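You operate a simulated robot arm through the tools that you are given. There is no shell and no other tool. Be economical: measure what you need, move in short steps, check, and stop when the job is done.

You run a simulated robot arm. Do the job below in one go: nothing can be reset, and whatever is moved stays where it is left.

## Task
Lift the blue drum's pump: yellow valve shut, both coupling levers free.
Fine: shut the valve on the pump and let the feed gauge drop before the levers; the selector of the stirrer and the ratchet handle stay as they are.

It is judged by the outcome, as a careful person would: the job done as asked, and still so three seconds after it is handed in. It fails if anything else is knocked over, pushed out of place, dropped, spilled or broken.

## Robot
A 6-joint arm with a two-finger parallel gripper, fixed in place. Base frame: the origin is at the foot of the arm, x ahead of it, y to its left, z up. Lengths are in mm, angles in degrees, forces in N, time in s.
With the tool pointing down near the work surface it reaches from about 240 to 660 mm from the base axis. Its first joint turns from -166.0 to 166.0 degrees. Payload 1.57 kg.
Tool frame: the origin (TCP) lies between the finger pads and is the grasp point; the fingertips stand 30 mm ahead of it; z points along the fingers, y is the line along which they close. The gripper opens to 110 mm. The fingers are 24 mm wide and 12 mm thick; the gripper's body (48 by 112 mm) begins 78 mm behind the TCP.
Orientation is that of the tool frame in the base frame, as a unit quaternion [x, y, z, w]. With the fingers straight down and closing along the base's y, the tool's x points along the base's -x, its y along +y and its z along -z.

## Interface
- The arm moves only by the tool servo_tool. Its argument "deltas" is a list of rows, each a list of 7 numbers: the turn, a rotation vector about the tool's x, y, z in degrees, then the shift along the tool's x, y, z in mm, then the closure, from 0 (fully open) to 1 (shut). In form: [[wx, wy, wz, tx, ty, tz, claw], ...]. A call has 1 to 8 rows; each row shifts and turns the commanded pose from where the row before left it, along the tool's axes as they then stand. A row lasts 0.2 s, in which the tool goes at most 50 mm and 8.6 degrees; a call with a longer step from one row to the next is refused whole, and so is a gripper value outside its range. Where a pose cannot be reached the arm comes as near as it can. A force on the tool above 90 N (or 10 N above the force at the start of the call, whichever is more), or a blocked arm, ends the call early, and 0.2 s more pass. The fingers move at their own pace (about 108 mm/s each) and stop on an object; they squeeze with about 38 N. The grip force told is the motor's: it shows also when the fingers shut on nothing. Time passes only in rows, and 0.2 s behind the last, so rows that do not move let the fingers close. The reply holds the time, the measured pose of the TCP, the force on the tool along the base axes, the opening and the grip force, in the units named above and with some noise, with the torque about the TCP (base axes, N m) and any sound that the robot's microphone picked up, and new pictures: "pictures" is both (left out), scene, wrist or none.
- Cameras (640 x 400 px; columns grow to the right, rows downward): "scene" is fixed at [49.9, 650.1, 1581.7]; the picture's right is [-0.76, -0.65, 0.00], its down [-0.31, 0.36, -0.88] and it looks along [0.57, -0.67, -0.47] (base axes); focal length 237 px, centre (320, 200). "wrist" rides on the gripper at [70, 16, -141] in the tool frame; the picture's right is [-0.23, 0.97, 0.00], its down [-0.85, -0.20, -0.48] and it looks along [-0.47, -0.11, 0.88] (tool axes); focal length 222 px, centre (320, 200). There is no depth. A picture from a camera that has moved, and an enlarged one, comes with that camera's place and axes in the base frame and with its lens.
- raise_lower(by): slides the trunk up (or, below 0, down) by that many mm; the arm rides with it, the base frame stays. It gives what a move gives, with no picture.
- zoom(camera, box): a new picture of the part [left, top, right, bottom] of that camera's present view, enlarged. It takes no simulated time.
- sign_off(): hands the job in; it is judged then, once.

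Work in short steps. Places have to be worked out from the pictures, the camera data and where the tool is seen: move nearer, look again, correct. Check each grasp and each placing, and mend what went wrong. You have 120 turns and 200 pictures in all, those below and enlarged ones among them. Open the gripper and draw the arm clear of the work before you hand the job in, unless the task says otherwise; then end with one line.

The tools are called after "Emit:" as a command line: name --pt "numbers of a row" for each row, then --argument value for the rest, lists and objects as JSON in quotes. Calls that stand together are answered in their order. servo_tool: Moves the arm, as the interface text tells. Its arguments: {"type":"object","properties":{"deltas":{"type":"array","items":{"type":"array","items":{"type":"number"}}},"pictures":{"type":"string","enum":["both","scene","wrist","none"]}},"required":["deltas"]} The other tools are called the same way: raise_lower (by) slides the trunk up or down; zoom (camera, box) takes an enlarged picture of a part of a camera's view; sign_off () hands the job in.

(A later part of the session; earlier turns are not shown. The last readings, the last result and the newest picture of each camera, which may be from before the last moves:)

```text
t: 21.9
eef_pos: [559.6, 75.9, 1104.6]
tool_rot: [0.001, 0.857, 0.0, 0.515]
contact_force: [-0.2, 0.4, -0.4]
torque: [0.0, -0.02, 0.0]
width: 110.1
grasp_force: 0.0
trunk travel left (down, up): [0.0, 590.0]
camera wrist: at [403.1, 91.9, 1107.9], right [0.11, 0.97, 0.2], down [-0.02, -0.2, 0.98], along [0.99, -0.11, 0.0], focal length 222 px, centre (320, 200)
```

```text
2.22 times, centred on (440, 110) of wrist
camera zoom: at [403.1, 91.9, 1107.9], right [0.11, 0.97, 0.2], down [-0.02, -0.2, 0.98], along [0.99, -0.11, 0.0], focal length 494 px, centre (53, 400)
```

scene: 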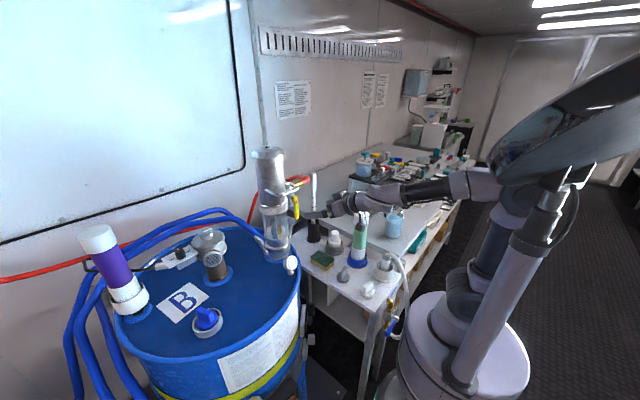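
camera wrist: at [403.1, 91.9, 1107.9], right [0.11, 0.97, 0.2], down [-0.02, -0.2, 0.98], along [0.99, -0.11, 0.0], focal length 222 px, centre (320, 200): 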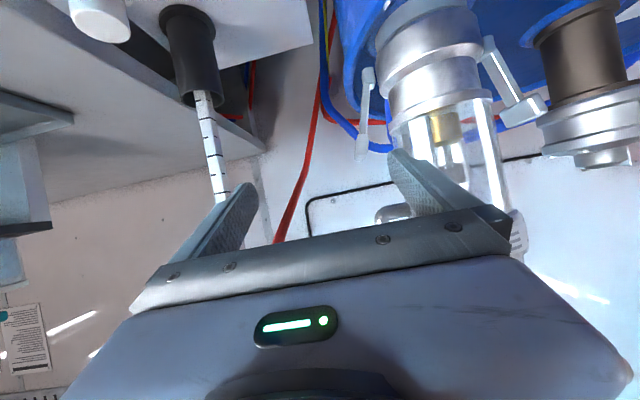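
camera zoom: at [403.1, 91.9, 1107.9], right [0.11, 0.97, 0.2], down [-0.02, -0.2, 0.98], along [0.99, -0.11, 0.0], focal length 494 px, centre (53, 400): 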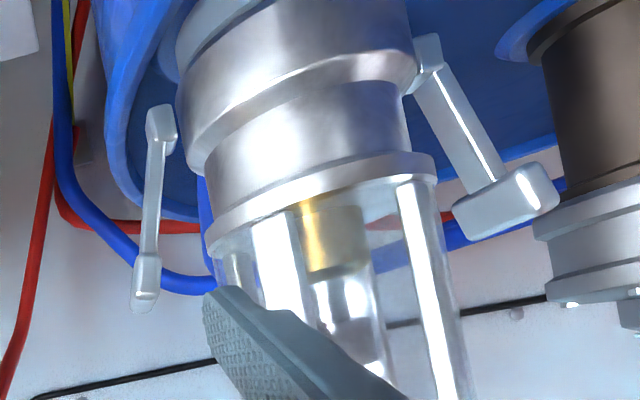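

Clear view: lever tip block at (≈637, 118, 1069), pivot (≈637, 140, 994); the glass's bottom ring reaches y≈146. I slide the left finger in behind the tip block (inner face y≈128).

Emit:
servo_tool --pt "0 0 0 -1 -3 24 0" --pt "0 0 0 -1 0 24 0" --pt "0 0 0 -1 0 22 0" --pt "0 0 0 0 0 0 0" --pictures "wrist"

Emit:
zoom --camera "wrist" --box '[320, 20, 560, 200]'

Emit:
zoom --camera "scene" --box '[255, 170, 335, 290]'

```text
t: 22.9
eef_pos: [623.2, 70.9, 1074.5]
tool_rot: [0.001, 0.858, 0.0, 0.514]
contact_force: [0.4, 1.4, 0.4]
torque: [0.09, 0.0, 0.11]
width: 110.0
grasp_force: 0.1
trunk travel left (down, up): [0.0, 590.0]
camera wrist: at [466.9, 87.6, 1078.2], right [0.11, 0.97, 0.2], down [-0.02, -0.2, 0.98], along [0.99, -0.11, 0.0], focal length 222 px, centre (320, 200)
```

wrist: 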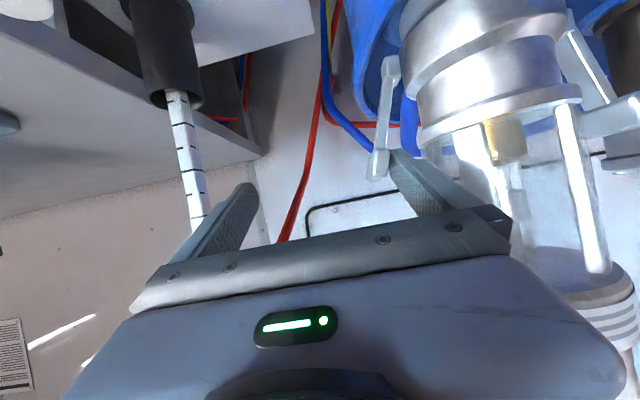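

```text
2.22 times, centred on (440, 110) of wrist
camera zoom: at [466.9, 87.6, 1078.2], right [0.11, 0.97, 0.2], down [-0.02, -0.2, 0.98], along [0.99, -0.11, 0.0], focal length 494 px, centre (53, 400)
```

zoom: 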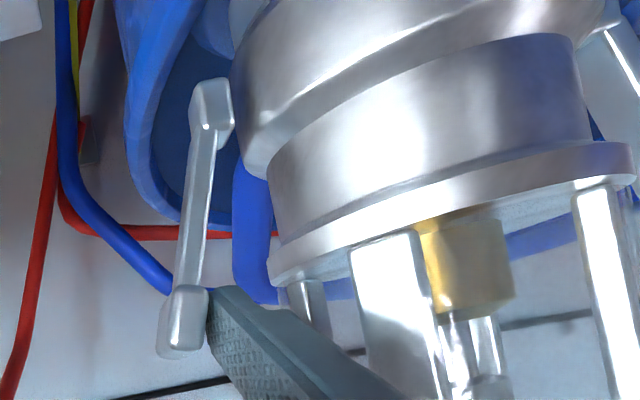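

```text
3.33 times, centred on (295, 230) of scene
camera zoom: at [49.9, 650.1, 1581.7], right [-0.76, -0.65, 0.0], down [-0.31, 0.36, -0.88], along [0.57, -0.67, -0.47], focal length 791 px, centre (403, 100)
```

zoom: 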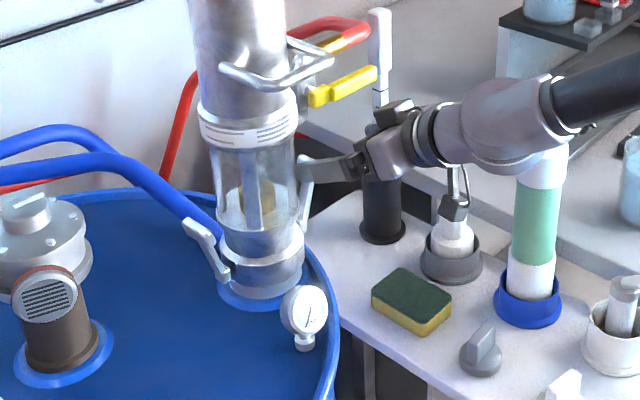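

The finger touches the inside of the lever tip, and the gauge needle stays low. The bench jar top works out at z≈952, so there's room. I push the lever outward and down along its arc, first stage.

Emit:
servo_tool --pt "0 0 0 3 -10 1.6 0" --pt "0 0 0 4 -9 2.1 0" --pt "0 0 0 4.5 -8 2.4 0" --pt "0 0 0 0 0 0 0" --pictures "wrist"

Emit:
zoom --camera "scene" --box '[255, 170, 335, 290]'

```text
t: 23.9
eef_pos: [625.3, 42.9, 1060.6]
tool_rot: [0.001, 0.858, -0.001, 0.514]
contact_force: [0.0, 0.0, 0.6]
torque: [0.02, -0.02, 0.01]
width: 109.8
grasp_force: 0.1
trunk travel left (down, up): [0.0, 590.0]
camera wrist: at [468.1, 59.7, 1065.4], right [0.11, 0.97, 0.2], down [-0.02, -0.2, 0.98], along [0.99, -0.11, 0.0], focal length 222 px, centre (320, 200)
```

wrist: 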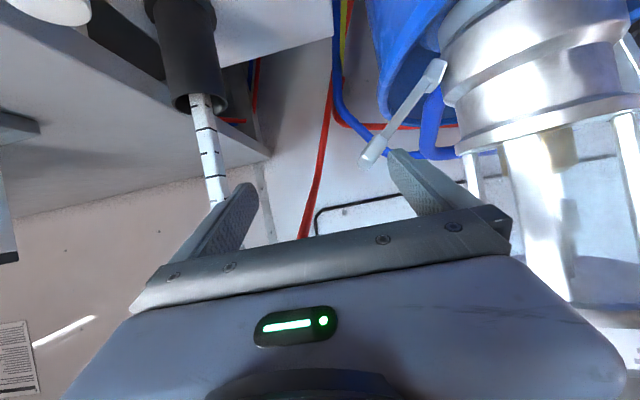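

```text
3.33 times, centred on (295, 230) of scene
camera zoom: at [49.9, 650.1, 1581.7], right [-0.76, -0.65, 0.0], down [-0.31, 0.36, -0.88], along [0.57, -0.67, -0.47], focal length 791 px, centre (403, 100)
```

zoom: 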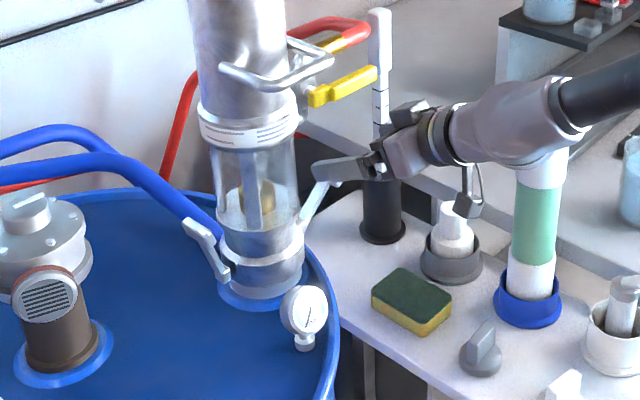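

The lever swings freely, now about 45°. I continue down along the arc.

Emit:
servo_tool --pt "0 0 0 6 -8 3.2 0" --pt "0 0 0 7 -6 3.7 0" --pt "0 0 0 7 -5 3.7 0" --pt "0 0 0 7 -2 3.7 0" --pt "0 0 0 0 0 0 0" --pictures "wrist"

Emit:
zoom --camera "scene" --box '[255, 170, 335, 290]'

```text
t: 25.1
eef_pos: [625.3, 28.2, 1034.1]
tool_rot: [0.004, 0.859, -0.005, 0.512]
contact_force: [-0.3, 0.0, -0.4]
torque: [0.01, 0.01, 0.01]
width: 110.0
grasp_force: 0.0
out of reach, approached as far as the arm can: row 4
trunk travel left (down, up): [0.0, 590.0]
camera wrist: at [468.3, 45.4, 1037.7], right [0.12, 0.97, 0.2], down [-0.02, -0.2, 0.98], along [0.99, -0.12, -0.01], focal length 222 px, centre (320, 200)
```

wrist: 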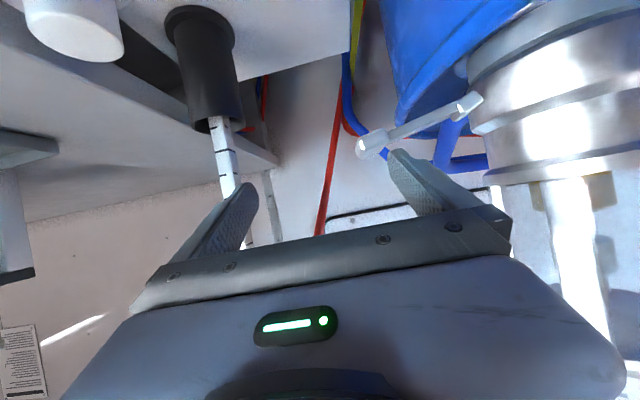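

```text
3.33 times, centred on (295, 230) of scene
camera zoom: at [49.9, 650.1, 1581.7], right [-0.76, -0.65, 0.0], down [-0.31, 0.36, -0.88], along [0.57, -0.67, -0.47], focal length 791 px, centre (403, 100)
```

zoom: 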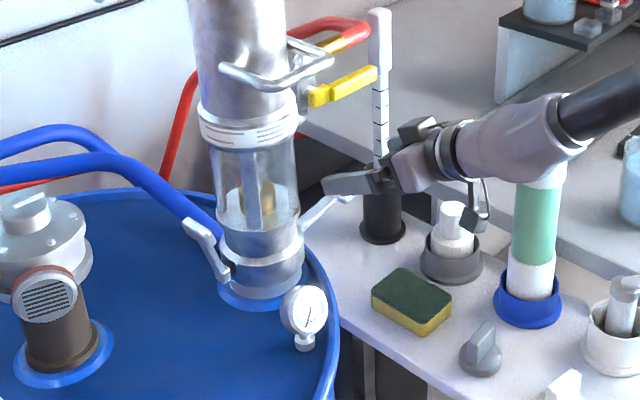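

The lever is at ~70°; this pitch runs out of reach downward. I pitch the tool steeper and press further down to find the lever's stop.

Emit:
servo_tool --pt "0 8 0 0 -3 0 0" --pt "0 8 0 0 -2 0 0" --pt "0 0 0 5 0 4.8 0" --pt "0 0 0 5 0 4.8 0" --pt "0 0 0 0 0 0 0" --pictures "wrist"

Emit:
zoom --camera "scene" --box '[255, 170, 335, 290]'

```text
t: 26.2
eef_pos: [625.8, 10.7, 1032.5]
tool_rot: [0.018, 0.884, -0.03, 0.465]
contact_force: [10.2, 10.9, 55.0]
torque: [3.25, -1.38, 0.01]
width: 110.1
grasp_force: 0.0
out of reach, approached as far as the arm can: row 1, 2, 3
trunk travel left (down, up): [0.0, 590.0]
camera wrist: at [471.9, 35.4, 1053.9], right [0.19, 0.97, 0.15], down [0.08, -0.17, 0.98], along [0.98, -0.17, -0.11], focal length 222 px, centre (320, 200)
```

wrist: 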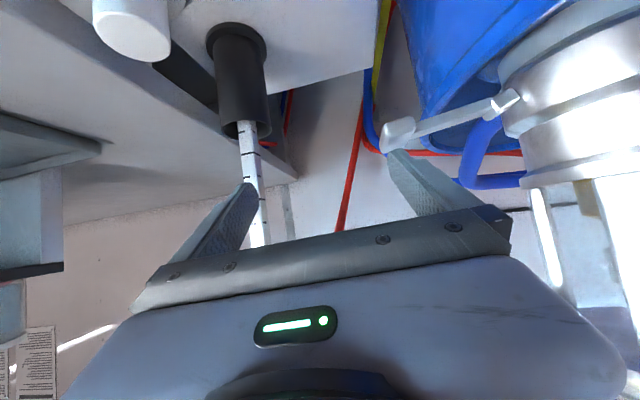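

```text
3.33 times, centred on (295, 230) of scene
camera zoom: at [49.9, 650.1, 1581.7], right [-0.76, -0.65, 0.0], down [-0.31, 0.36, -0.88], along [0.57, -0.67, -0.47], focal length 791 px, centre (403, 100)
```

zoom: 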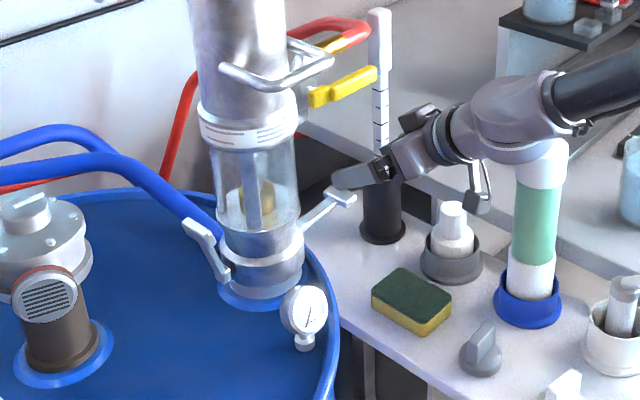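

55 N on the left finger, with the lever not moving further: it is at its open stop (~75°). I lift off it and retreat, before going round the front of the pump to the other lever.

Emit:
servo_tool --pt "0 0 0 -15 3 -8 0" --pt "0 0 0 -15 3 -15 0" --pt "0 0 0 -5 0 -40 0" --pt "0 0 0 -5 0 -40 0" --pt "0 0 0 -5 0 -40 0" --pt "0 0 0 0 0 0 0" --pictures "both"

Emit:
zoom --camera "wrist" --box '[320, 0, 560, 200]'

```text
t: 27.6
eef_pos: [534.6, 25.8, 1143.7]
tool_rot: [0.016, 0.888, -0.03, 0.459]
contact_force: [-0.4, 0.2, 0.4]
torque: [0.01, 0.0, 0.01]
width: 109.9
grasp_force: 0.1
trunk travel left (down, up): [0.0, 590.0]
camera wrist: at [380.6, 51.9, 1165.7], right [0.19, 0.97, 0.15], down [0.09, -0.17, 0.98], along [0.98, -0.17, -0.12], focal length 222 px, centre (320, 200)
```

scene: 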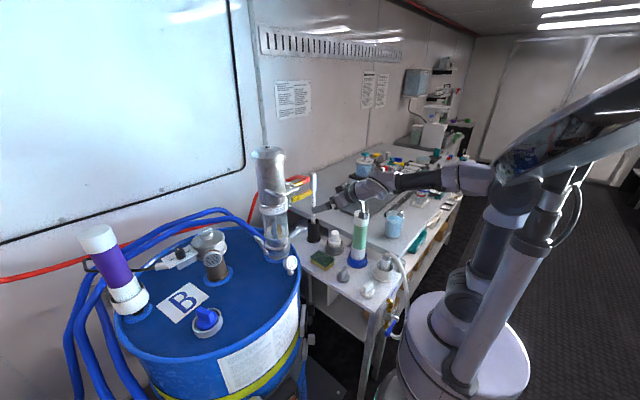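
wrist: 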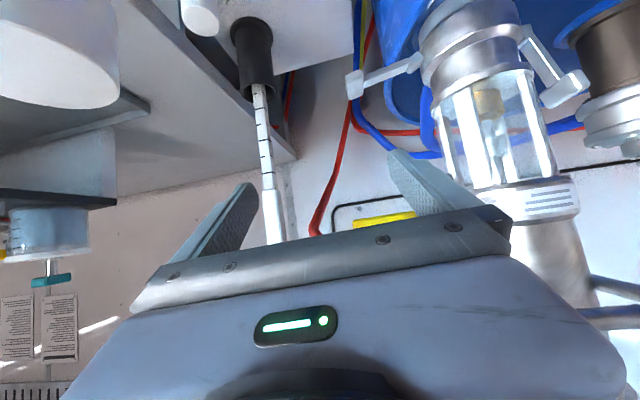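

```text
2.00 times, centred on (440, 100) of wrist
camera zoom: at [380.6, 51.9, 1165.7], right [0.19, 0.97, 0.15], down [0.09, -0.17, 0.98], along [0.98, -0.17, -0.12], focal length 444 px, centre (80, 400)
```

zoom: 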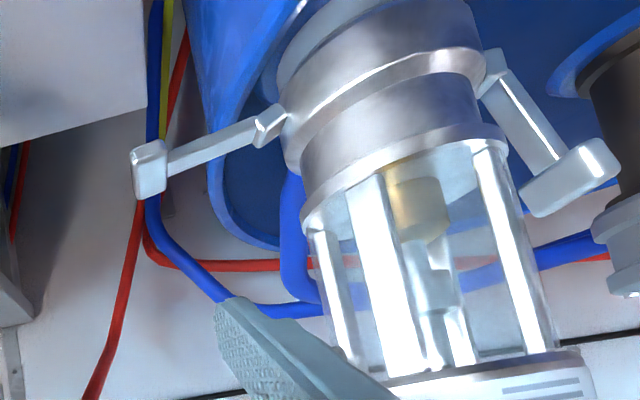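

The −y lever stays down at its stop. Now I back off in x, square the yaw, and traverse to the +y side in front of the pump.

Emit:
servo_tool --pt "-3.9 -0.2 -2.8 17 0 -24 0" --pt "0 0 0 17 0 -24 0" --pt "0 0 0 0 45 0 0.2" --pt "0 0 0 0 45 0 0.4545" --pt "0 0 0 0 45 0 0.4545" --pt "0 0 0 0 45 0 0.4545" --pt "0 0 0 0 45 0 0.4545" --pt "0 0 0 0 45 0 0.4545" --pictures "both"

```text
t: 29.4
eef_pos: [468.8, 296.4, 1132.3]
tool_rot: [-0.021, 0.888, -0.012, 0.46]
contact_force: [0.3, 0.8, 1.8]
torque: [0.01, 0.0, 0.03]
width: 60.1
grasp_force: 0.1
trunk travel left (down, up): [0.0, 590.0]
camera wrist: at [313.6, 309.1, 1155.6], right [0.1, 0.98, 0.15], down [0.11, -0.16, 0.98], along [0.99, -0.09, -0.12], focal length 222 px, centre (320, 200)
```

scene: 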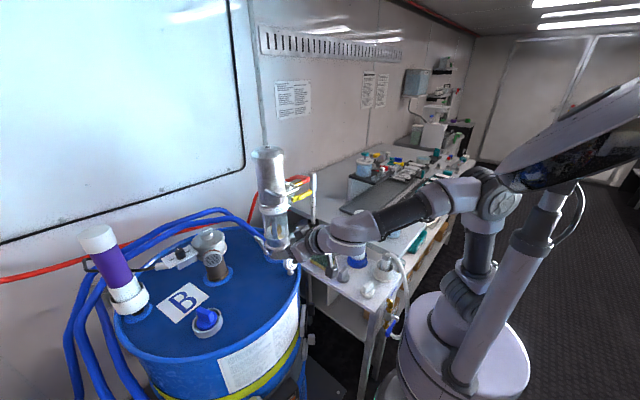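
wrist: 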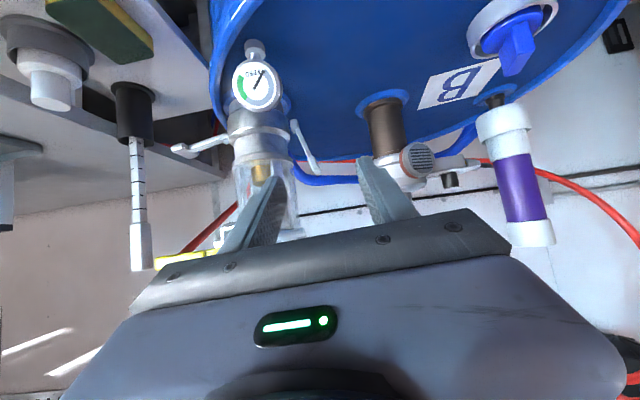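

Emit:
zoom --camera "wrist" --box '[210, 30, 370, 180]'

Emit:
zoom --camera "wrist" --box '[230, 50, 290, 110]'

```text
2.67 times, centred on (290, 105) of wrist
camera zoom: at [313.6, 309.1, 1155.6], right [0.1, 0.98, 0.15], down [0.11, -0.16, 0.98], along [0.99, -0.09, -0.12], focal length 592 px, centre (400, 453)
```

zoom: 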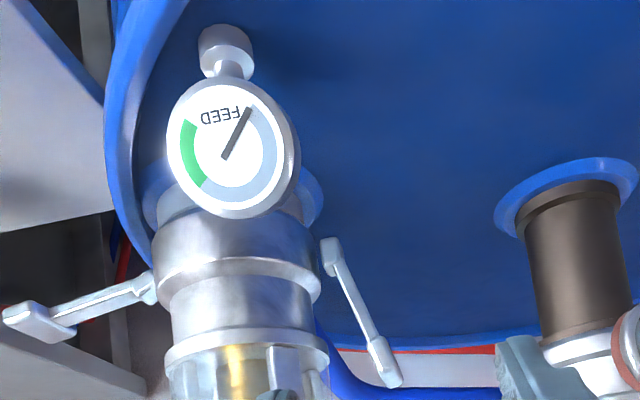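

```text
6.67 times, centred on (260, 80) of wrist
camera zoom: at [313.6, 309.1, 1155.6], right [0.1, 0.98, 0.15], down [0.11, -0.16, 0.98], along [0.99, -0.09, -0.12], focal length 1481 px, centre (720, 1000)
```

zoom: 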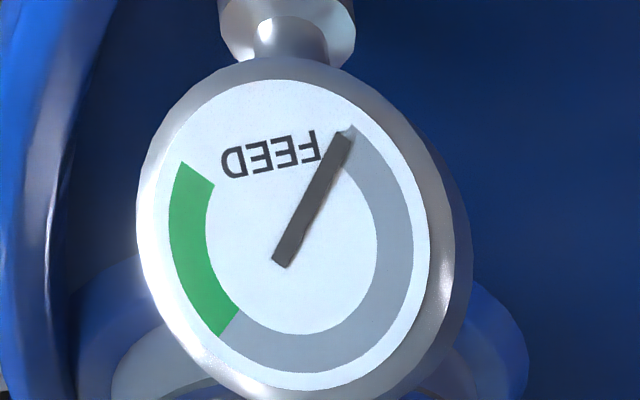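

FEED reads zero. The +y lever's tip is at (637, 278, 1063), pivot (637, 256, 996). I advance toward it with the right finger lined up for the gap (face y≈268) and stop short to check.

Emit:
servo_tool --pt "0 0 0 -14.4 0 33 0.4545" --pt "0 0 0 -14.4 0 33 0.4545" --pt "0 0 0 -14.4 0 33 0.4545" --pt "0 0 0 0 0 0 0.4545" --pictures "wrist"

Emit:
zoom --camera "wrist" --box '[210, 50, 370, 200]'

Emit:
zoom --camera "scene" --box '[245, 190, 325, 290]'

```text
t: 30.4
eef_pos: [576.8, 296.2, 1110.6]
tool_rot: [-0.021, 0.888, -0.011, 0.46]
contact_force: [0.7, 0.1, 0.2]
torque: [-0.01, -0.01, 0.05]
width: 59.9
grasp_force: 0.2
trunk travel left (down, up): [0.0, 590.0]
camera wrist: at [422.4, 309.7, 1133.9], right [0.1, 0.98, 0.15], down [0.11, -0.16, 0.98], along [0.99, -0.09, -0.12], focal length 222 px, centre (320, 200)
```

wrist: 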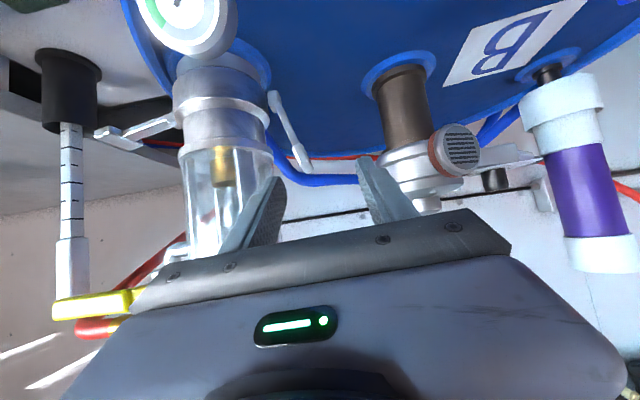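

```text
2.67 times, centred on (290, 125) of wrist
camera zoom: at [422.4, 309.7, 1133.9], right [0.1, 0.98, 0.15], down [0.11, -0.16, 0.98], along [0.99, -0.09, -0.12], focal length 592 px, centre (400, 400)
```

zoom: 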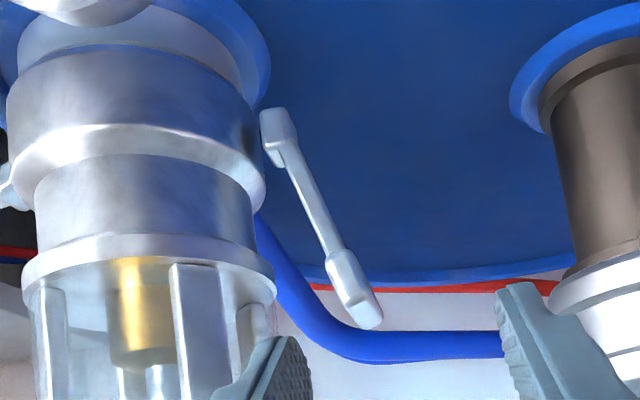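

```text
4.00 times, centred on (285, 240) of scene
camera zoom: at [49.9, 650.1, 1581.7], right [-0.76, -0.65, 0.0], down [-0.31, 0.36, -0.88], along [0.57, -0.67, -0.47], focal length 950 px, centre (460, 40)
```

zoom: 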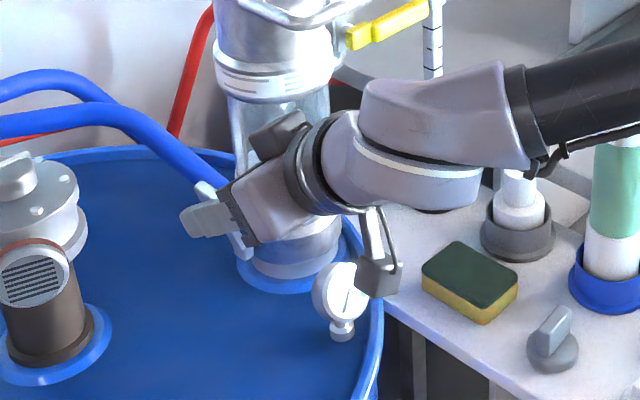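

Aligned: block's inner edge at y≈272, finger face at ≈266. I advance the last 60 mm along the tool axis.

Emit:
servo_tool --pt "0 0 0 0.5 0.5 22 0.4545" --pt "0 0 0 0.5 0.5 20 0.4545" --pt "0 0 0 0.4 0 18 0.4545" --pt "0 0 0 0 0 0 0.4545" --pictures "wrist"

Emit:
zoom --camera "wrist" --box '[210, 50, 370, 200]'

Emit:
zoom --camera "scene" --box '[225, 190, 305, 290]'

```text
t: 31.4
eef_pos: [623.7, 299.2, 1075.7]
tool_rot: [-0.021, 0.887, -0.011, 0.461]
contact_force: [0.0, -0.3, 0.9]
torque: [0.0, -0.01, -0.02]
width: 60.1
grasp_force: 0.1
trunk travel left (down, up): [0.0, 590.0]
camera wrist: at [467.9, 311.7, 1098.5], right [0.1, 0.98, 0.15], down [0.11, -0.16, 0.98], along [0.99, -0.09, -0.12], focal length 222 px, centre (320, 200)
```

wrist: 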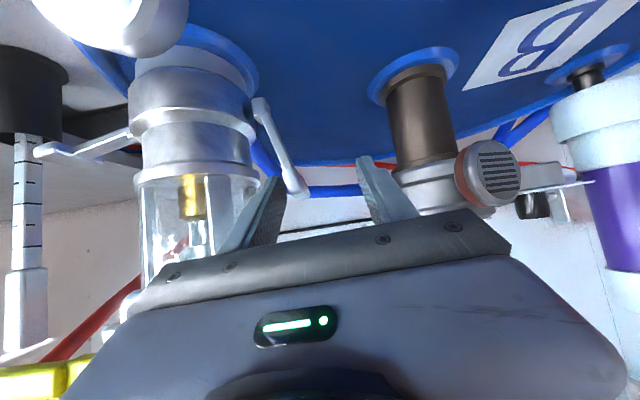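

```text
2.67 times, centred on (290, 125) of wrist
camera zoom: at [467.9, 311.7, 1098.5], right [0.1, 0.98, 0.15], down [0.11, -0.16, 0.98], along [0.99, -0.09, -0.12], focal length 592 px, centre (400, 400)
```

zoom: 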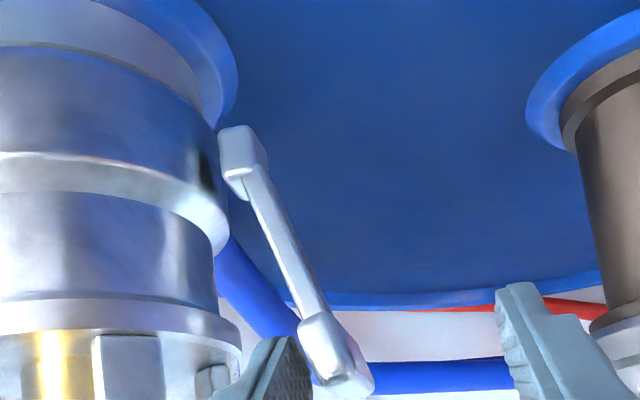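

```text
4.00 times, centred on (265, 240) of scene
camera zoom: at [49.9, 650.1, 1581.7], right [-0.76, -0.65, 0.0], down [-0.31, 0.36, -0.88], along [0.57, -0.67, -0.47], focal length 950 px, centre (540, 40)
```

zoom: 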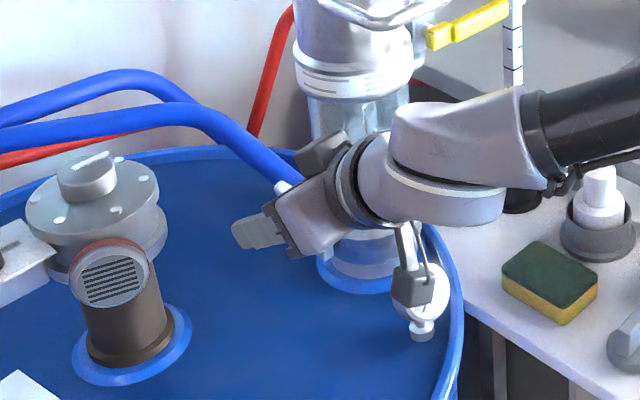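

The finger is inside the lever tip. I push outward (+y) along the arc.

Emit:
servo_tool --pt "0 0 0 2.5 10 1.8 0.4545" --pt "0 0 0 3.7 10 2.6 0.4545" --pt "0 0 0 4 9 2.8 0.4545" --pt "0 0 0 0 0 0 0.4545" --pictures "wrist"

Emit:
zoom --camera "scene" --box '[225, 190, 305, 290]'

```text
t: 32.5
eef_pos: [621.1, 328.7, 1063.5]
tool_rot: [-0.021, 0.887, -0.01, 0.461]
contact_force: [0.0, -1.3, -0.2]
torque: [0.0, -0.05, -0.03]
width: 60.1
grasp_force: 0.2
trunk travel left (down, up): [0.0, 590.0]
camera wrist: at [465.7, 340.2, 1086.9], right [0.1, 0.98, 0.15], down [0.11, -0.16, 0.98], along [0.99, -0.09, -0.12], focal length 222 px, centre (320, 200)
```

wrist: 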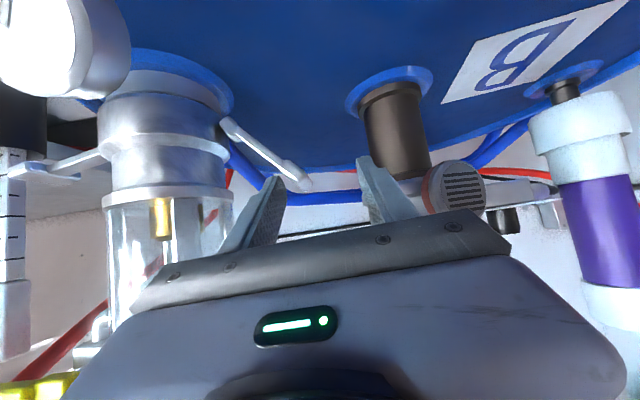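

```text
4.00 times, centred on (265, 240) of scene
camera zoom: at [49.9, 650.1, 1581.7], right [-0.76, -0.65, 0.0], down [-0.31, 0.36, -0.88], along [0.57, -0.67, -0.47], focal length 950 px, centre (540, 40)
```

zoom: 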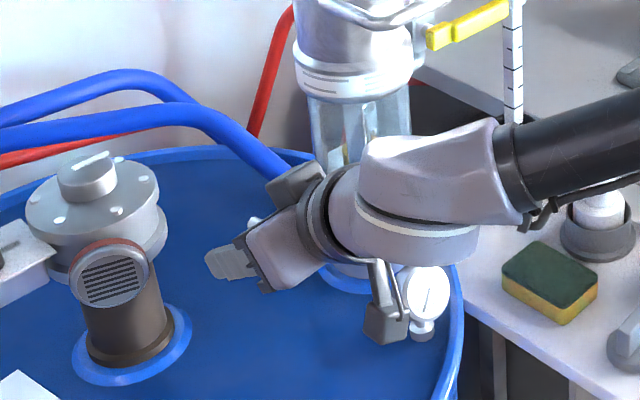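

Lever ~50° over. I continue outward and down to its stop.

Emit:
servo_tool --pt "0 0 0 6.5 8 4.6 0.4545" --pt "0 0 0 6.5 6 4.6 0.4545" --pt "0 0 0 6.5 4 4.6 0.4545" --pt "0 0 0 0 0 0 0.4545" --pictures "wrist"

Emit:
zoom --camera "wrist" --box '[180, 50, 400, 200]'

```text
t: 33.5
eef_pos: [621.6, 344.6, 1037.2]
tool_rot: [-0.02, 0.887, -0.012, 0.461]
contact_force: [0.5, -0.4, 0.6]
torque: [-0.05, -0.02, -0.03]
width: 60.7
grasp_force: 1.0
trunk travel left (down, up): [0.0, 590.0]
camera wrist: at [465.9, 357.2, 1061.8], right [0.1, 0.98, 0.15], down [0.11, -0.16, 0.98], along [0.99, -0.09, -0.12], focal length 222 px, centre (320, 200)
```

wrist: 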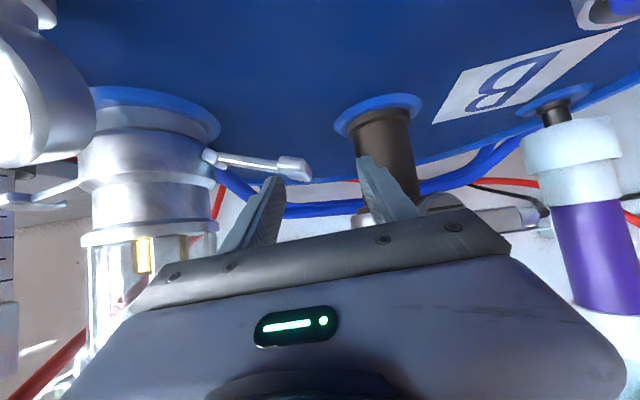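

```text
2.67 times, centred on (290, 125) of wrist
camera zoom: at [465.9, 357.2, 1061.8], right [0.1, 0.98, 0.15], down [0.11, -0.16, 0.98], along [0.99, -0.09, -0.12], focal length 592 px, centre (400, 400)
```

zoom: 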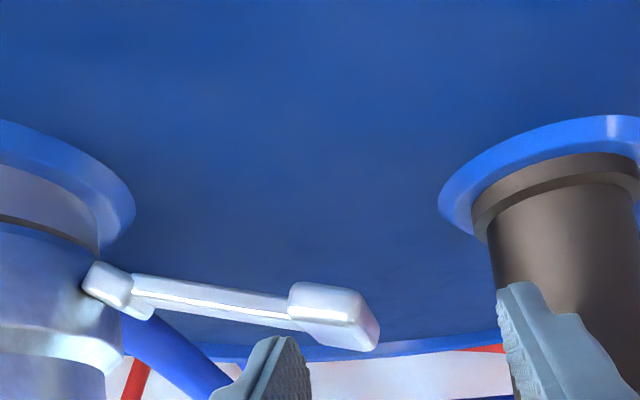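

Lever nearly flat. A few millimetres more to feel the stop.

Emit:
servo_tool --pt "0 0 0 3.5 1 2.5 0.4545" --pt "0 0 0 3.5 0 2.5 0.4545" --pt "0 0 0 0 0 0 0.4545" --pictures "none"

```text
t: 34.2
eef_pos: [622.5, 345.0, 1028.7]
tool_rot: [-0.021, 0.887, -0.011, 0.461]
contact_force: [-0.1, 0.4, 0.4]
torque: [-0.01, 0.0, -0.01]
width: 59.9
grasp_force: 0.1
trunk travel left (down, up): [0.0, 590.0]
```

Emit:
servo_tool --pt "0 0 0 3.5 0 2.5 0.4545" --pt "0 0 0 3 0 2 0.4545" --pt "0 0 0 0 0 0 0.4545" --pictures "wrist"

Emit:
zoom --camera "wrist" --box '[180, 50, 400, 200]'

```text
t: 35.0
eef_pos: [620.2, 343.7, 1025.8]
tool_rot: [-0.021, 0.886, -0.009, 0.464]
contact_force: [10.3, 4.5, 37.8]
torque: [-1.0, -0.93, 0.39]
width: 58.0
grasp_force: 0.0
trunk travel left (down, up): [0.0, 590.0]
camera wrist: at [465.3, 355.5, 1048.3], right [0.1, 0.98, 0.15], down [0.1, -0.16, 0.98], along [0.99, -0.08, -0.11], focal length 222 px, centre (320, 200)
```

wrist: 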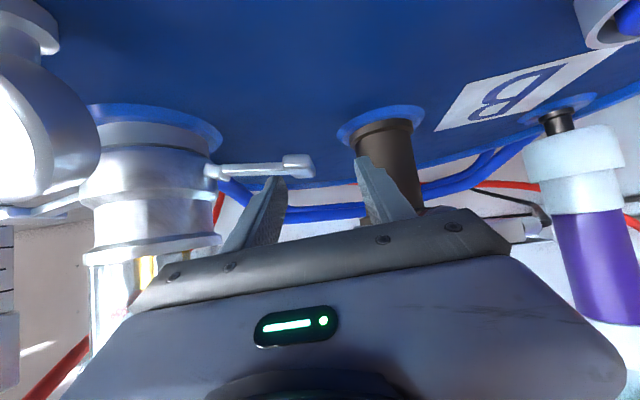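

```text
2.67 times, centred on (290, 125) of wrist
camera zoom: at [465.3, 355.5, 1048.3], right [0.1, 0.98, 0.15], down [0.1, -0.16, 0.98], along [0.99, -0.08, -0.11], focal length 592 px, centre (400, 400)
```

zoom: 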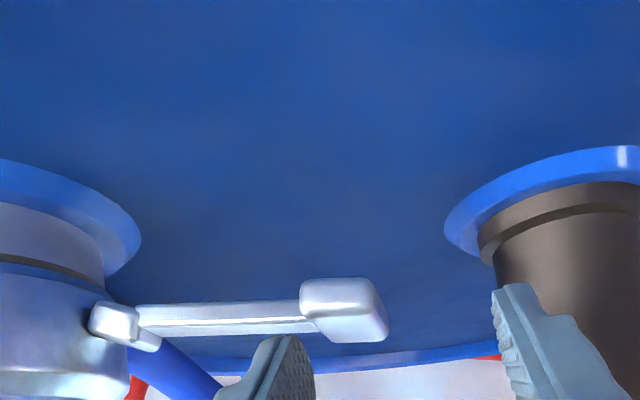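

At the stop with 38 N; both levers now lie ~83° out. I lift the finger off, retreat, and raise the trunk to look at the pump's upper body for the lift.

Emit:
servo_tool --pt "0 0 0 -12 2 -9 0.4545" --pt "0 0 0 -16 0 -11 0.4" --pt "0 0 0 20 0 -40 0.4" --pt "0 0 0 15 -15 -40 0.2" --pt "0 0 0 15 -15 -40 0" --pt "0 0 0 0 0 0 0" --pictures "none"

Emit:
raise_lower --by 200

Emit:
zoom --camera "wrist" --box '[0, 0, 640, 400]'

Emit:
zoom --camera "scene" --box '[215, 130, 375, 290]'

```text
t: 36.5
eef_pos: [493.5, 314.1, 1086.7]
tool_rot: [-0.021, 0.887, -0.011, 0.461]
contact_force: [-1.0, 0.9, 0.7]
torque: [0.0, 0.03, 0.01]
width: 110.3
grasp_force: 0.0
trunk travel left (down, up): [0.0, 590.0]
```

```text
t: 38.6
eef_pos: [494.8, 315.8, 1286.5]
tool_rot: [-0.021, 0.887, -0.011, 0.461]
contact_force: [-0.6, 1.1, -0.9]
torque: [0.03, 0.03, -0.01]
width: 109.9
grasp_force: 0.1
trunk travel left (down, up): [-200.0, 390.0]
```

```text
1.00 times, centred on (320, 200) of wrist (not enlarged: the box is as wide or as high as the picture)
camera zoom: at [338.9, 328.4, 1309.5], right [0.1, 0.98, 0.15], down [0.11, -0.16, 0.98], along [0.99, -0.09, -0.12], focal length 222 px, centre (320, 200)
```

zoom: 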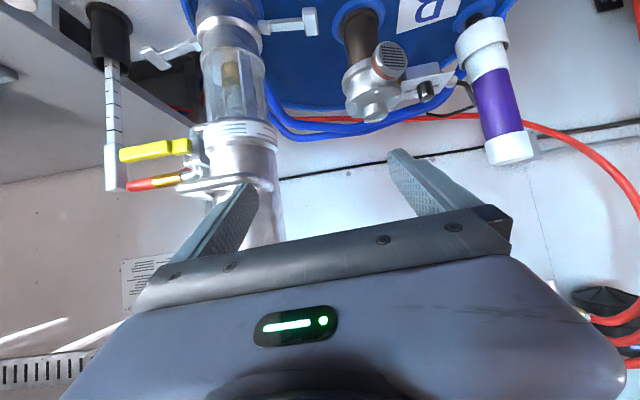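

```text
2.50 times, centred on (295, 210) of scene
camera zoom: at [49.9, 650.1, 1581.7], right [-0.76, -0.65, 0.0], down [-0.31, 0.36, -0.88], along [0.57, -0.67, -0.47], focal length 594 px, centre (382, 175)
```

zoom: 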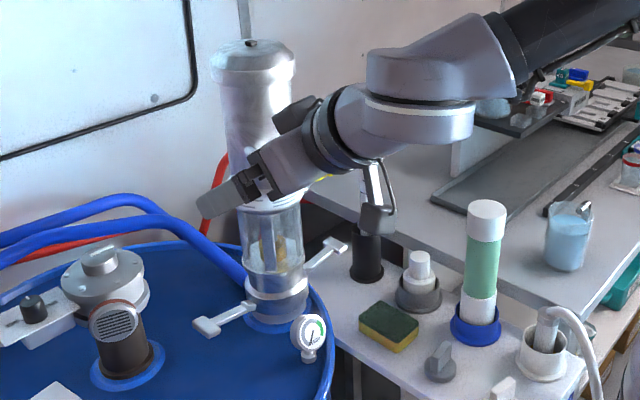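

Both levers are clearly out. I plan to grip the steel cylinder itself (≈86 mm) level from the front above the bail, centred so it doesn't tilt. I move in front of it and level the tool.

Emit:
servo_tool --pt "0 0 2.9 -16 -20 -20 0" --pt "0 0 0 -16 -30 -15 0" --pt "0 -8.5 0 0 -33 0 0" --pt "0 -8.5 0 0 -33 0 0" --pt "0 -8.5 0 0 0 0 0" --pt "0 -8.5 0 0 0 0 0" --pt "0 0 0 0 0 0 0" --pictures "both"

```text
t: 40.2
eef_pos: [485.4, 201.6, 1332.2]
tool_rot: [0.001, 0.714, 0.0, 0.7]
contact_force: [0.7, 0.9, 0.4]
torque: [-0.01, -0.03, -0.03]
width: 110.0
grasp_force: 0.1
trunk travel left (down, up): [-200.0, 390.0]
camera wrist: at [343.5, 217.6, 1263.9], right [0.01, 0.97, 0.23], down [-0.46, -0.2, 0.86], along [0.89, -0.11, 0.45], focal length 222 px, centre (320, 200)
```

scene: 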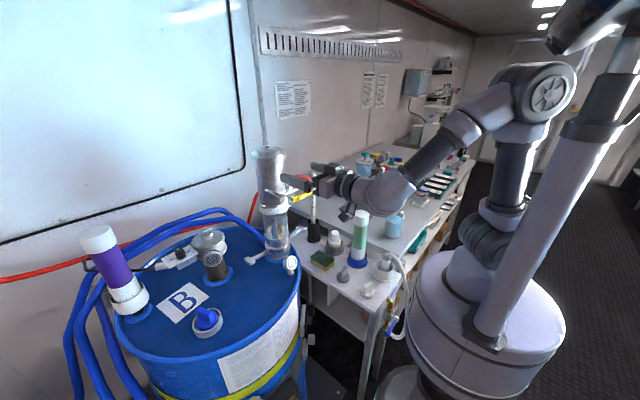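
wrist: 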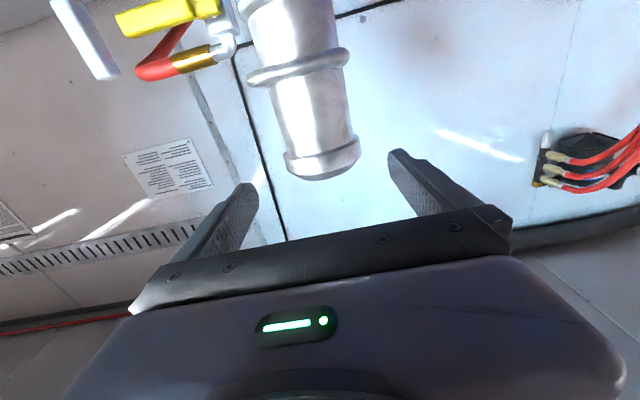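

The cylinder is ≈88 mm wide under a wider cap whose lip starts at z≈1321; the bail bar lies at z≈1246, x≈563. Gripping at z≈1302 fits between them, so I lower 30 mm to match.

Emit:
raise_lower --by -30

Emit:
servo_tool --pt "0 0 0 0 -0.8 25 0" --pt "0 0 0 0 -0.8 25 0" --pt "0 0 0 0 0 20 0" --pt "0 0 0 0 0 0 0" --pictures "both"

Emit:
zoom --camera "scene" --box '[235, 130, 335, 220]'

```text
t: 41.0
eef_pos: [486.6, 201.5, 1301.8]
tool_rot: [0.001, 0.714, 0.0, 0.7]
contact_force: [0.2, 0.3, 0.0]
torque: [0.0, -0.02, 0.01]
width: 110.0
grasp_force: 0.0
trunk travel left (down, up): [-170.0, 420.0]
```

```text
t: 42.0
eef_pos: [554.7, 197.1, 1299.3]
tool_rot: [0.001, 0.714, 0.0, 0.7]
contact_force: [-1.1, 0.2, 0.8]
torque: [-0.01, 0.0, -0.01]
width: 109.6
grasp_force: 0.1
trunk travel left (down, up): [-170.0, 420.0]
camera wrist: at [413.3, 213.4, 1232.3], right [0.01, 0.97, 0.23], down [-0.46, -0.2, 0.86], along [0.89, -0.11, 0.45], focal length 222 px, centre (320, 200)
```

scene: 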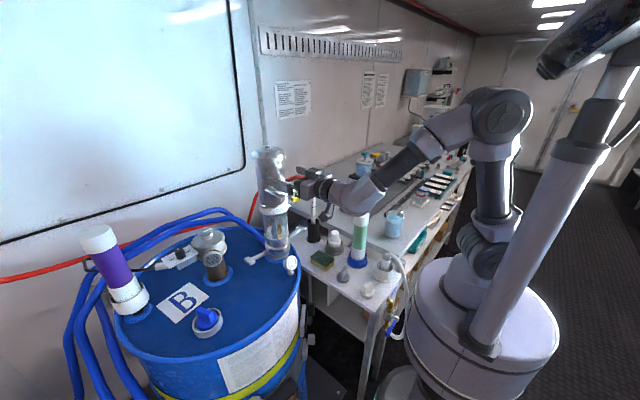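
wrist: 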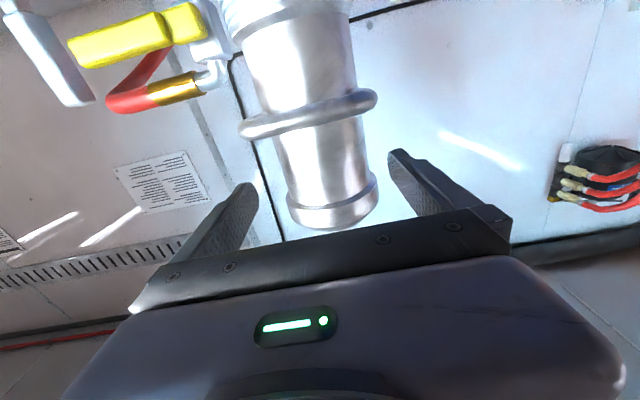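

```text
4.44 times, centred on (285, 175) of scene
camera zoom: at [49.9, 650.1, 1581.7], right [-0.76, -0.65, 0.0], down [-0.31, 0.36, -0.88], along [0.57, -0.67, -0.47], focal length 1055 px, centre (476, 311)
```

zoom: 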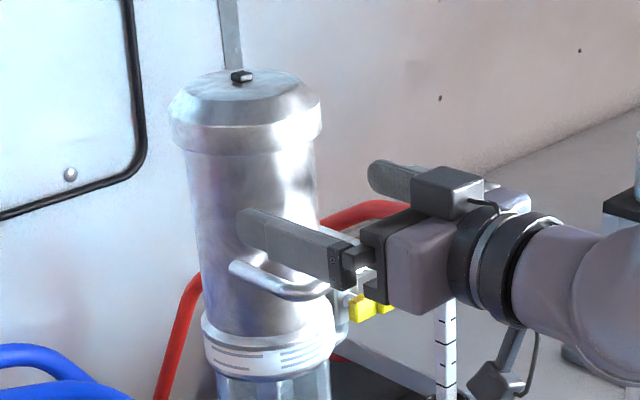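

Heights fit: fingers above the bail, under the cap lip (≈1335). I shift to y≈200.5, z≈1311 and slide around the cylinder.

Emit:
servo_tool --pt "0 0 0 -7 1.8 5 0" --pt "0 0 0 -6.5 1.6 10 0" --pt "0 0 0 0 0 20 0" --pt "0 0 0 0 0 20 0" --pt "0 0 0 0 0 20 0" --pt "0 0 0 0 0 0 0" --pictures "both"

Emit:
zoom --camera "scene" --box '[235, 130, 335, 220]'

```text
t: 43.4
eef_pos: [629.7, 201.4, 1314.8]
tool_rot: [0.001, 0.714, 0.001, 0.7]
contact_force: [-0.3, 0.0, 0.3]
torque: [0.0, 0.0, 0.0]
width: 110.1
grasp_force: 0.0
trunk travel left (down, up): [-170.0, 420.0]
camera wrist: at [487.3, 217.5, 1247.1], right [0.01, 0.97, 0.23], down [-0.46, -0.2, 0.86], along [0.89, -0.11, 0.45], focal length 222 px, centre (320, 200)
```

scene: 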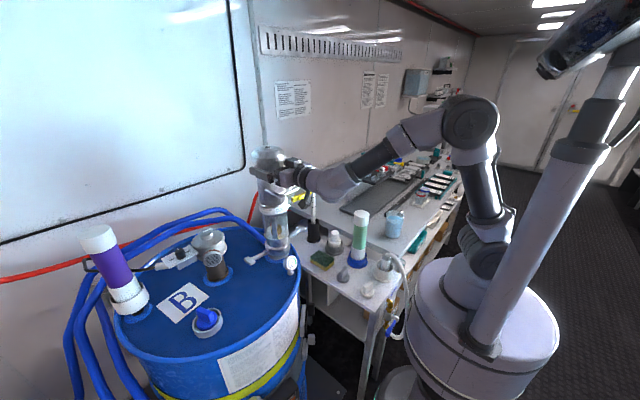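
wrist: 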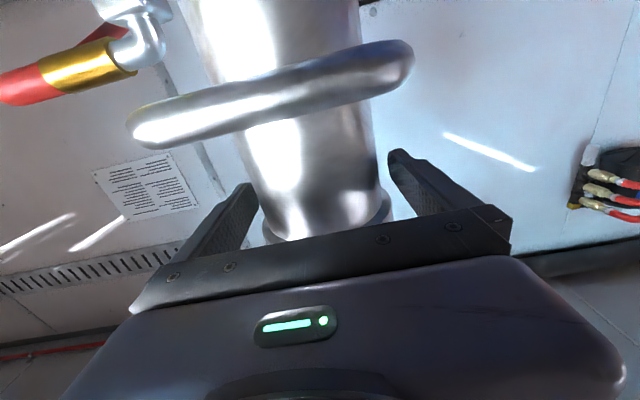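

```text
4.44 times, centred on (285, 175) of scene
camera zoom: at [49.9, 650.1, 1581.7], right [-0.76, -0.65, 0.0], down [-0.31, 0.36, -0.88], along [0.57, -0.67, -0.47], focal length 1055 px, centre (476, 311)
```

zoom: 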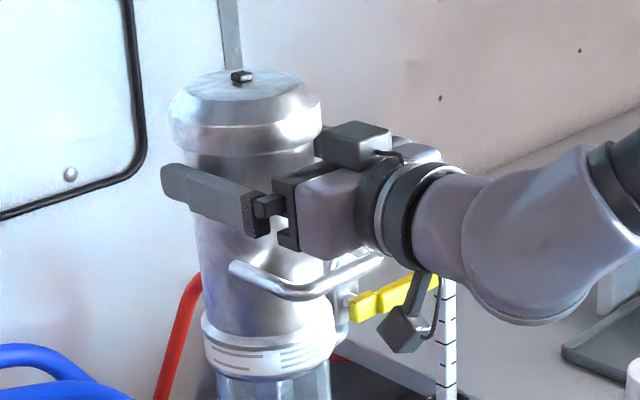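

The fingers straddle the cylinder just under the cap lip. I close on it.

Emit:
servo_tool --pt "0 0 0 0 0 0 0.3" --pt "0 0 0 0 0 0 0.6" --pt "0 0 0 0 0 0 1" --pt "0 0 0 0 0 0 1" --pictures "wrist"

```text
t: 44.4
eef_pos: [630.3, 200.2, 1315.1]
tool_rot: [0.002, 0.714, 0.0, 0.7]
contact_force: [3.2, -6.3, -0.6]
torque: [-1.17, 0.17, -0.91]
width: 93.5
grasp_force: 45.0
trunk travel left (down, up): [-170.0, 420.0]
camera wrist: at [487.6, 216.3, 1247.1], right [0.01, 0.97, 0.23], down [-0.46, -0.2, 0.86], along [0.89, -0.11, 0.45], focal length 222 px, centre (320, 200)
```

wrist: 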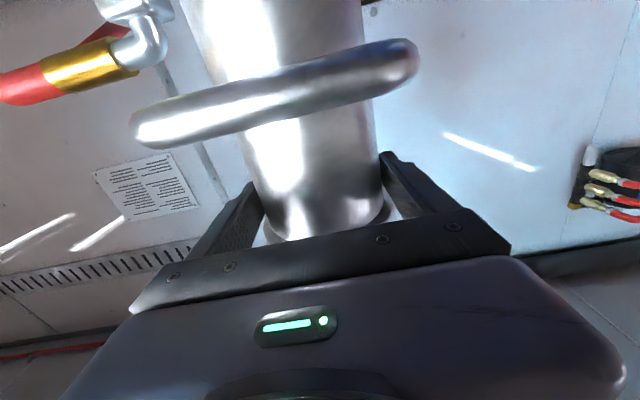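

Firm grip at 93.5 mm. I raise the trunk 20 mm as a trial and check that the pump follows.

Emit:
raise_lower --by 20

Emit:
zoom --camera "scene" --box '[215, 130, 335, 290]'

```text
t: 45.0
eef_pos: [630.1, 199.9, 1335.2]
tool_rot: [0.001, 0.714, 0.002, 0.7]
contact_force: [2.2, -8.3, 3.1]
torque: [-1.66, 1.24, -0.53]
width: 93.3
grasp_force: 45.2
trunk travel left (down, up): [-190.0, 400.0]
```

```text
2.50 times, centred on (275, 210) of scene
camera zoom: at [49.9, 650.1, 1581.7], right [-0.76, -0.65, 0.0], down [-0.31, 0.36, -0.88], along [0.57, -0.67, -0.47], focal length 594 px, centre (432, 175)
```

zoom: 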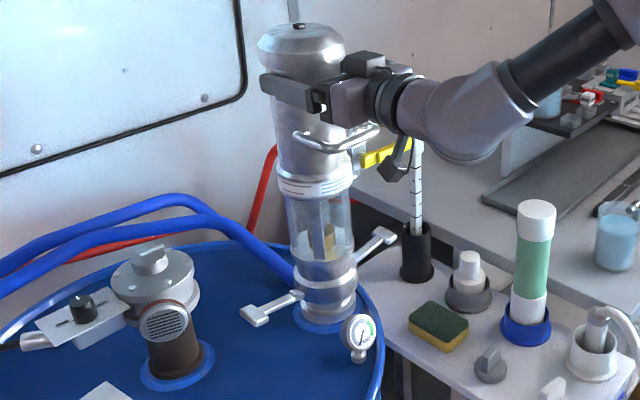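

The pump followed (cap and levers rose together). I continue lifting by 60 mm and check force and hose.

Emit:
raise_lower --by 60

Emit:
zoom --camera "scene" --box '[215, 110, 335, 290]'

Emit:
zoom --camera "wrist" --box '[0, 0, 640, 400]'

```text
t: 46.0
eef_pos: [629.1, 200.2, 1397.0]
tool_rot: [0.001, 0.713, 0.002, 0.701]
contact_force: [4.1, -8.1, 5.1]
torque: [-1.67, 1.11, -0.5]
width: 93.4
grasp_force: 45.5
trunk travel left (down, up): [-250.0, 340.0]
```

```text
2.22 times, centred on (275, 200) of scene
camera zoom: at [49.9, 650.1, 1581.7], right [-0.76, -0.65, 0.0], down [-0.31, 0.36, -0.88], along [0.57, -0.67, -0.47], focal length 528 px, centre (420, 200)
```

zoom: 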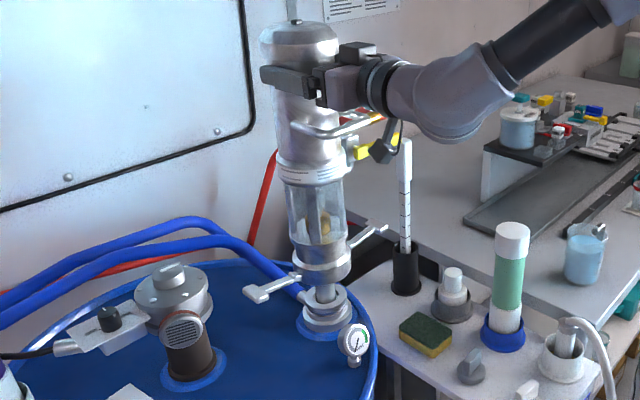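

```text
1.00 times, centred on (320, 200) of wrist (not enlarged: the box is as wide or as high as the picture)
camera zoom: at [487.8, 216.3, 1328.5], right [0.01, 0.97, 0.23], down [-0.46, -0.2, 0.86], along [0.89, -0.11, 0.45], focal length 222 px, centre (320, 200)
```

zoom: 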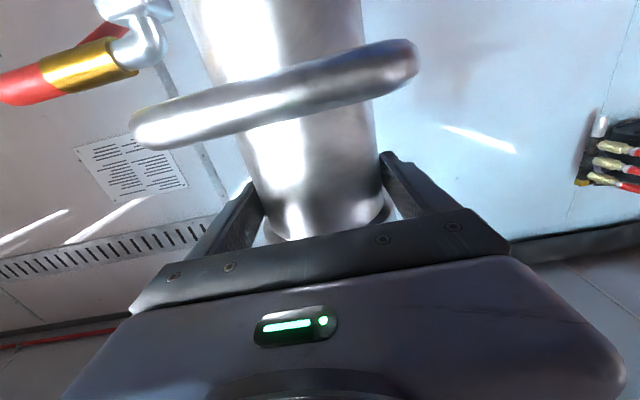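

The pump is clear of its seat (dip tube visible) with no slip in the grip. I raise another 60 mm for a clear lift.

Emit:
raise_lower --by 60

Emit:
zoom --camera "scene" --box '[155, 80, 355, 290]'

```text
t: 46.8
eef_pos: [630.6, 199.8, 1421.2]
tool_rot: [0.001, 0.726, -0.001, 0.688]
contact_force: [9.6, -2.4, -10.1]
torque: [1.19, 0.8, -0.02]
width: 93.7
grasp_force: 44.8
trunk travel left (down, up): [-293.0, 297.0]
stopped: the force on the tool passed its limit at 117 N (the readings are from after the stop); the commanded pose is now the measured one
```

```text
1.90 times, centred on (255, 185) of scene
camera zoom: at [49.9, 650.1, 1581.7], right [-0.76, -0.65, 0.0], down [-0.31, 0.36, -0.88], along [0.57, -0.67, -0.47], focal length 452 px, centre (444, 229)
```

zoom: 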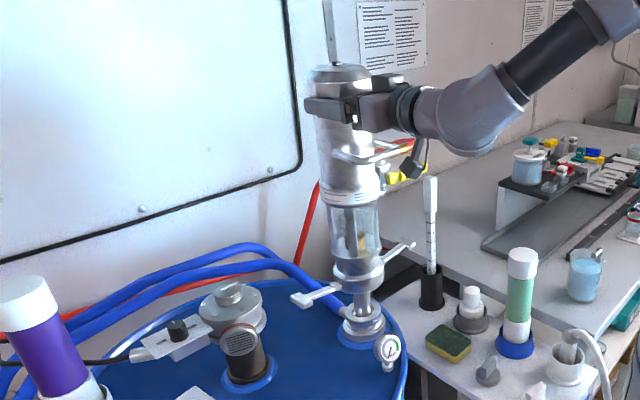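

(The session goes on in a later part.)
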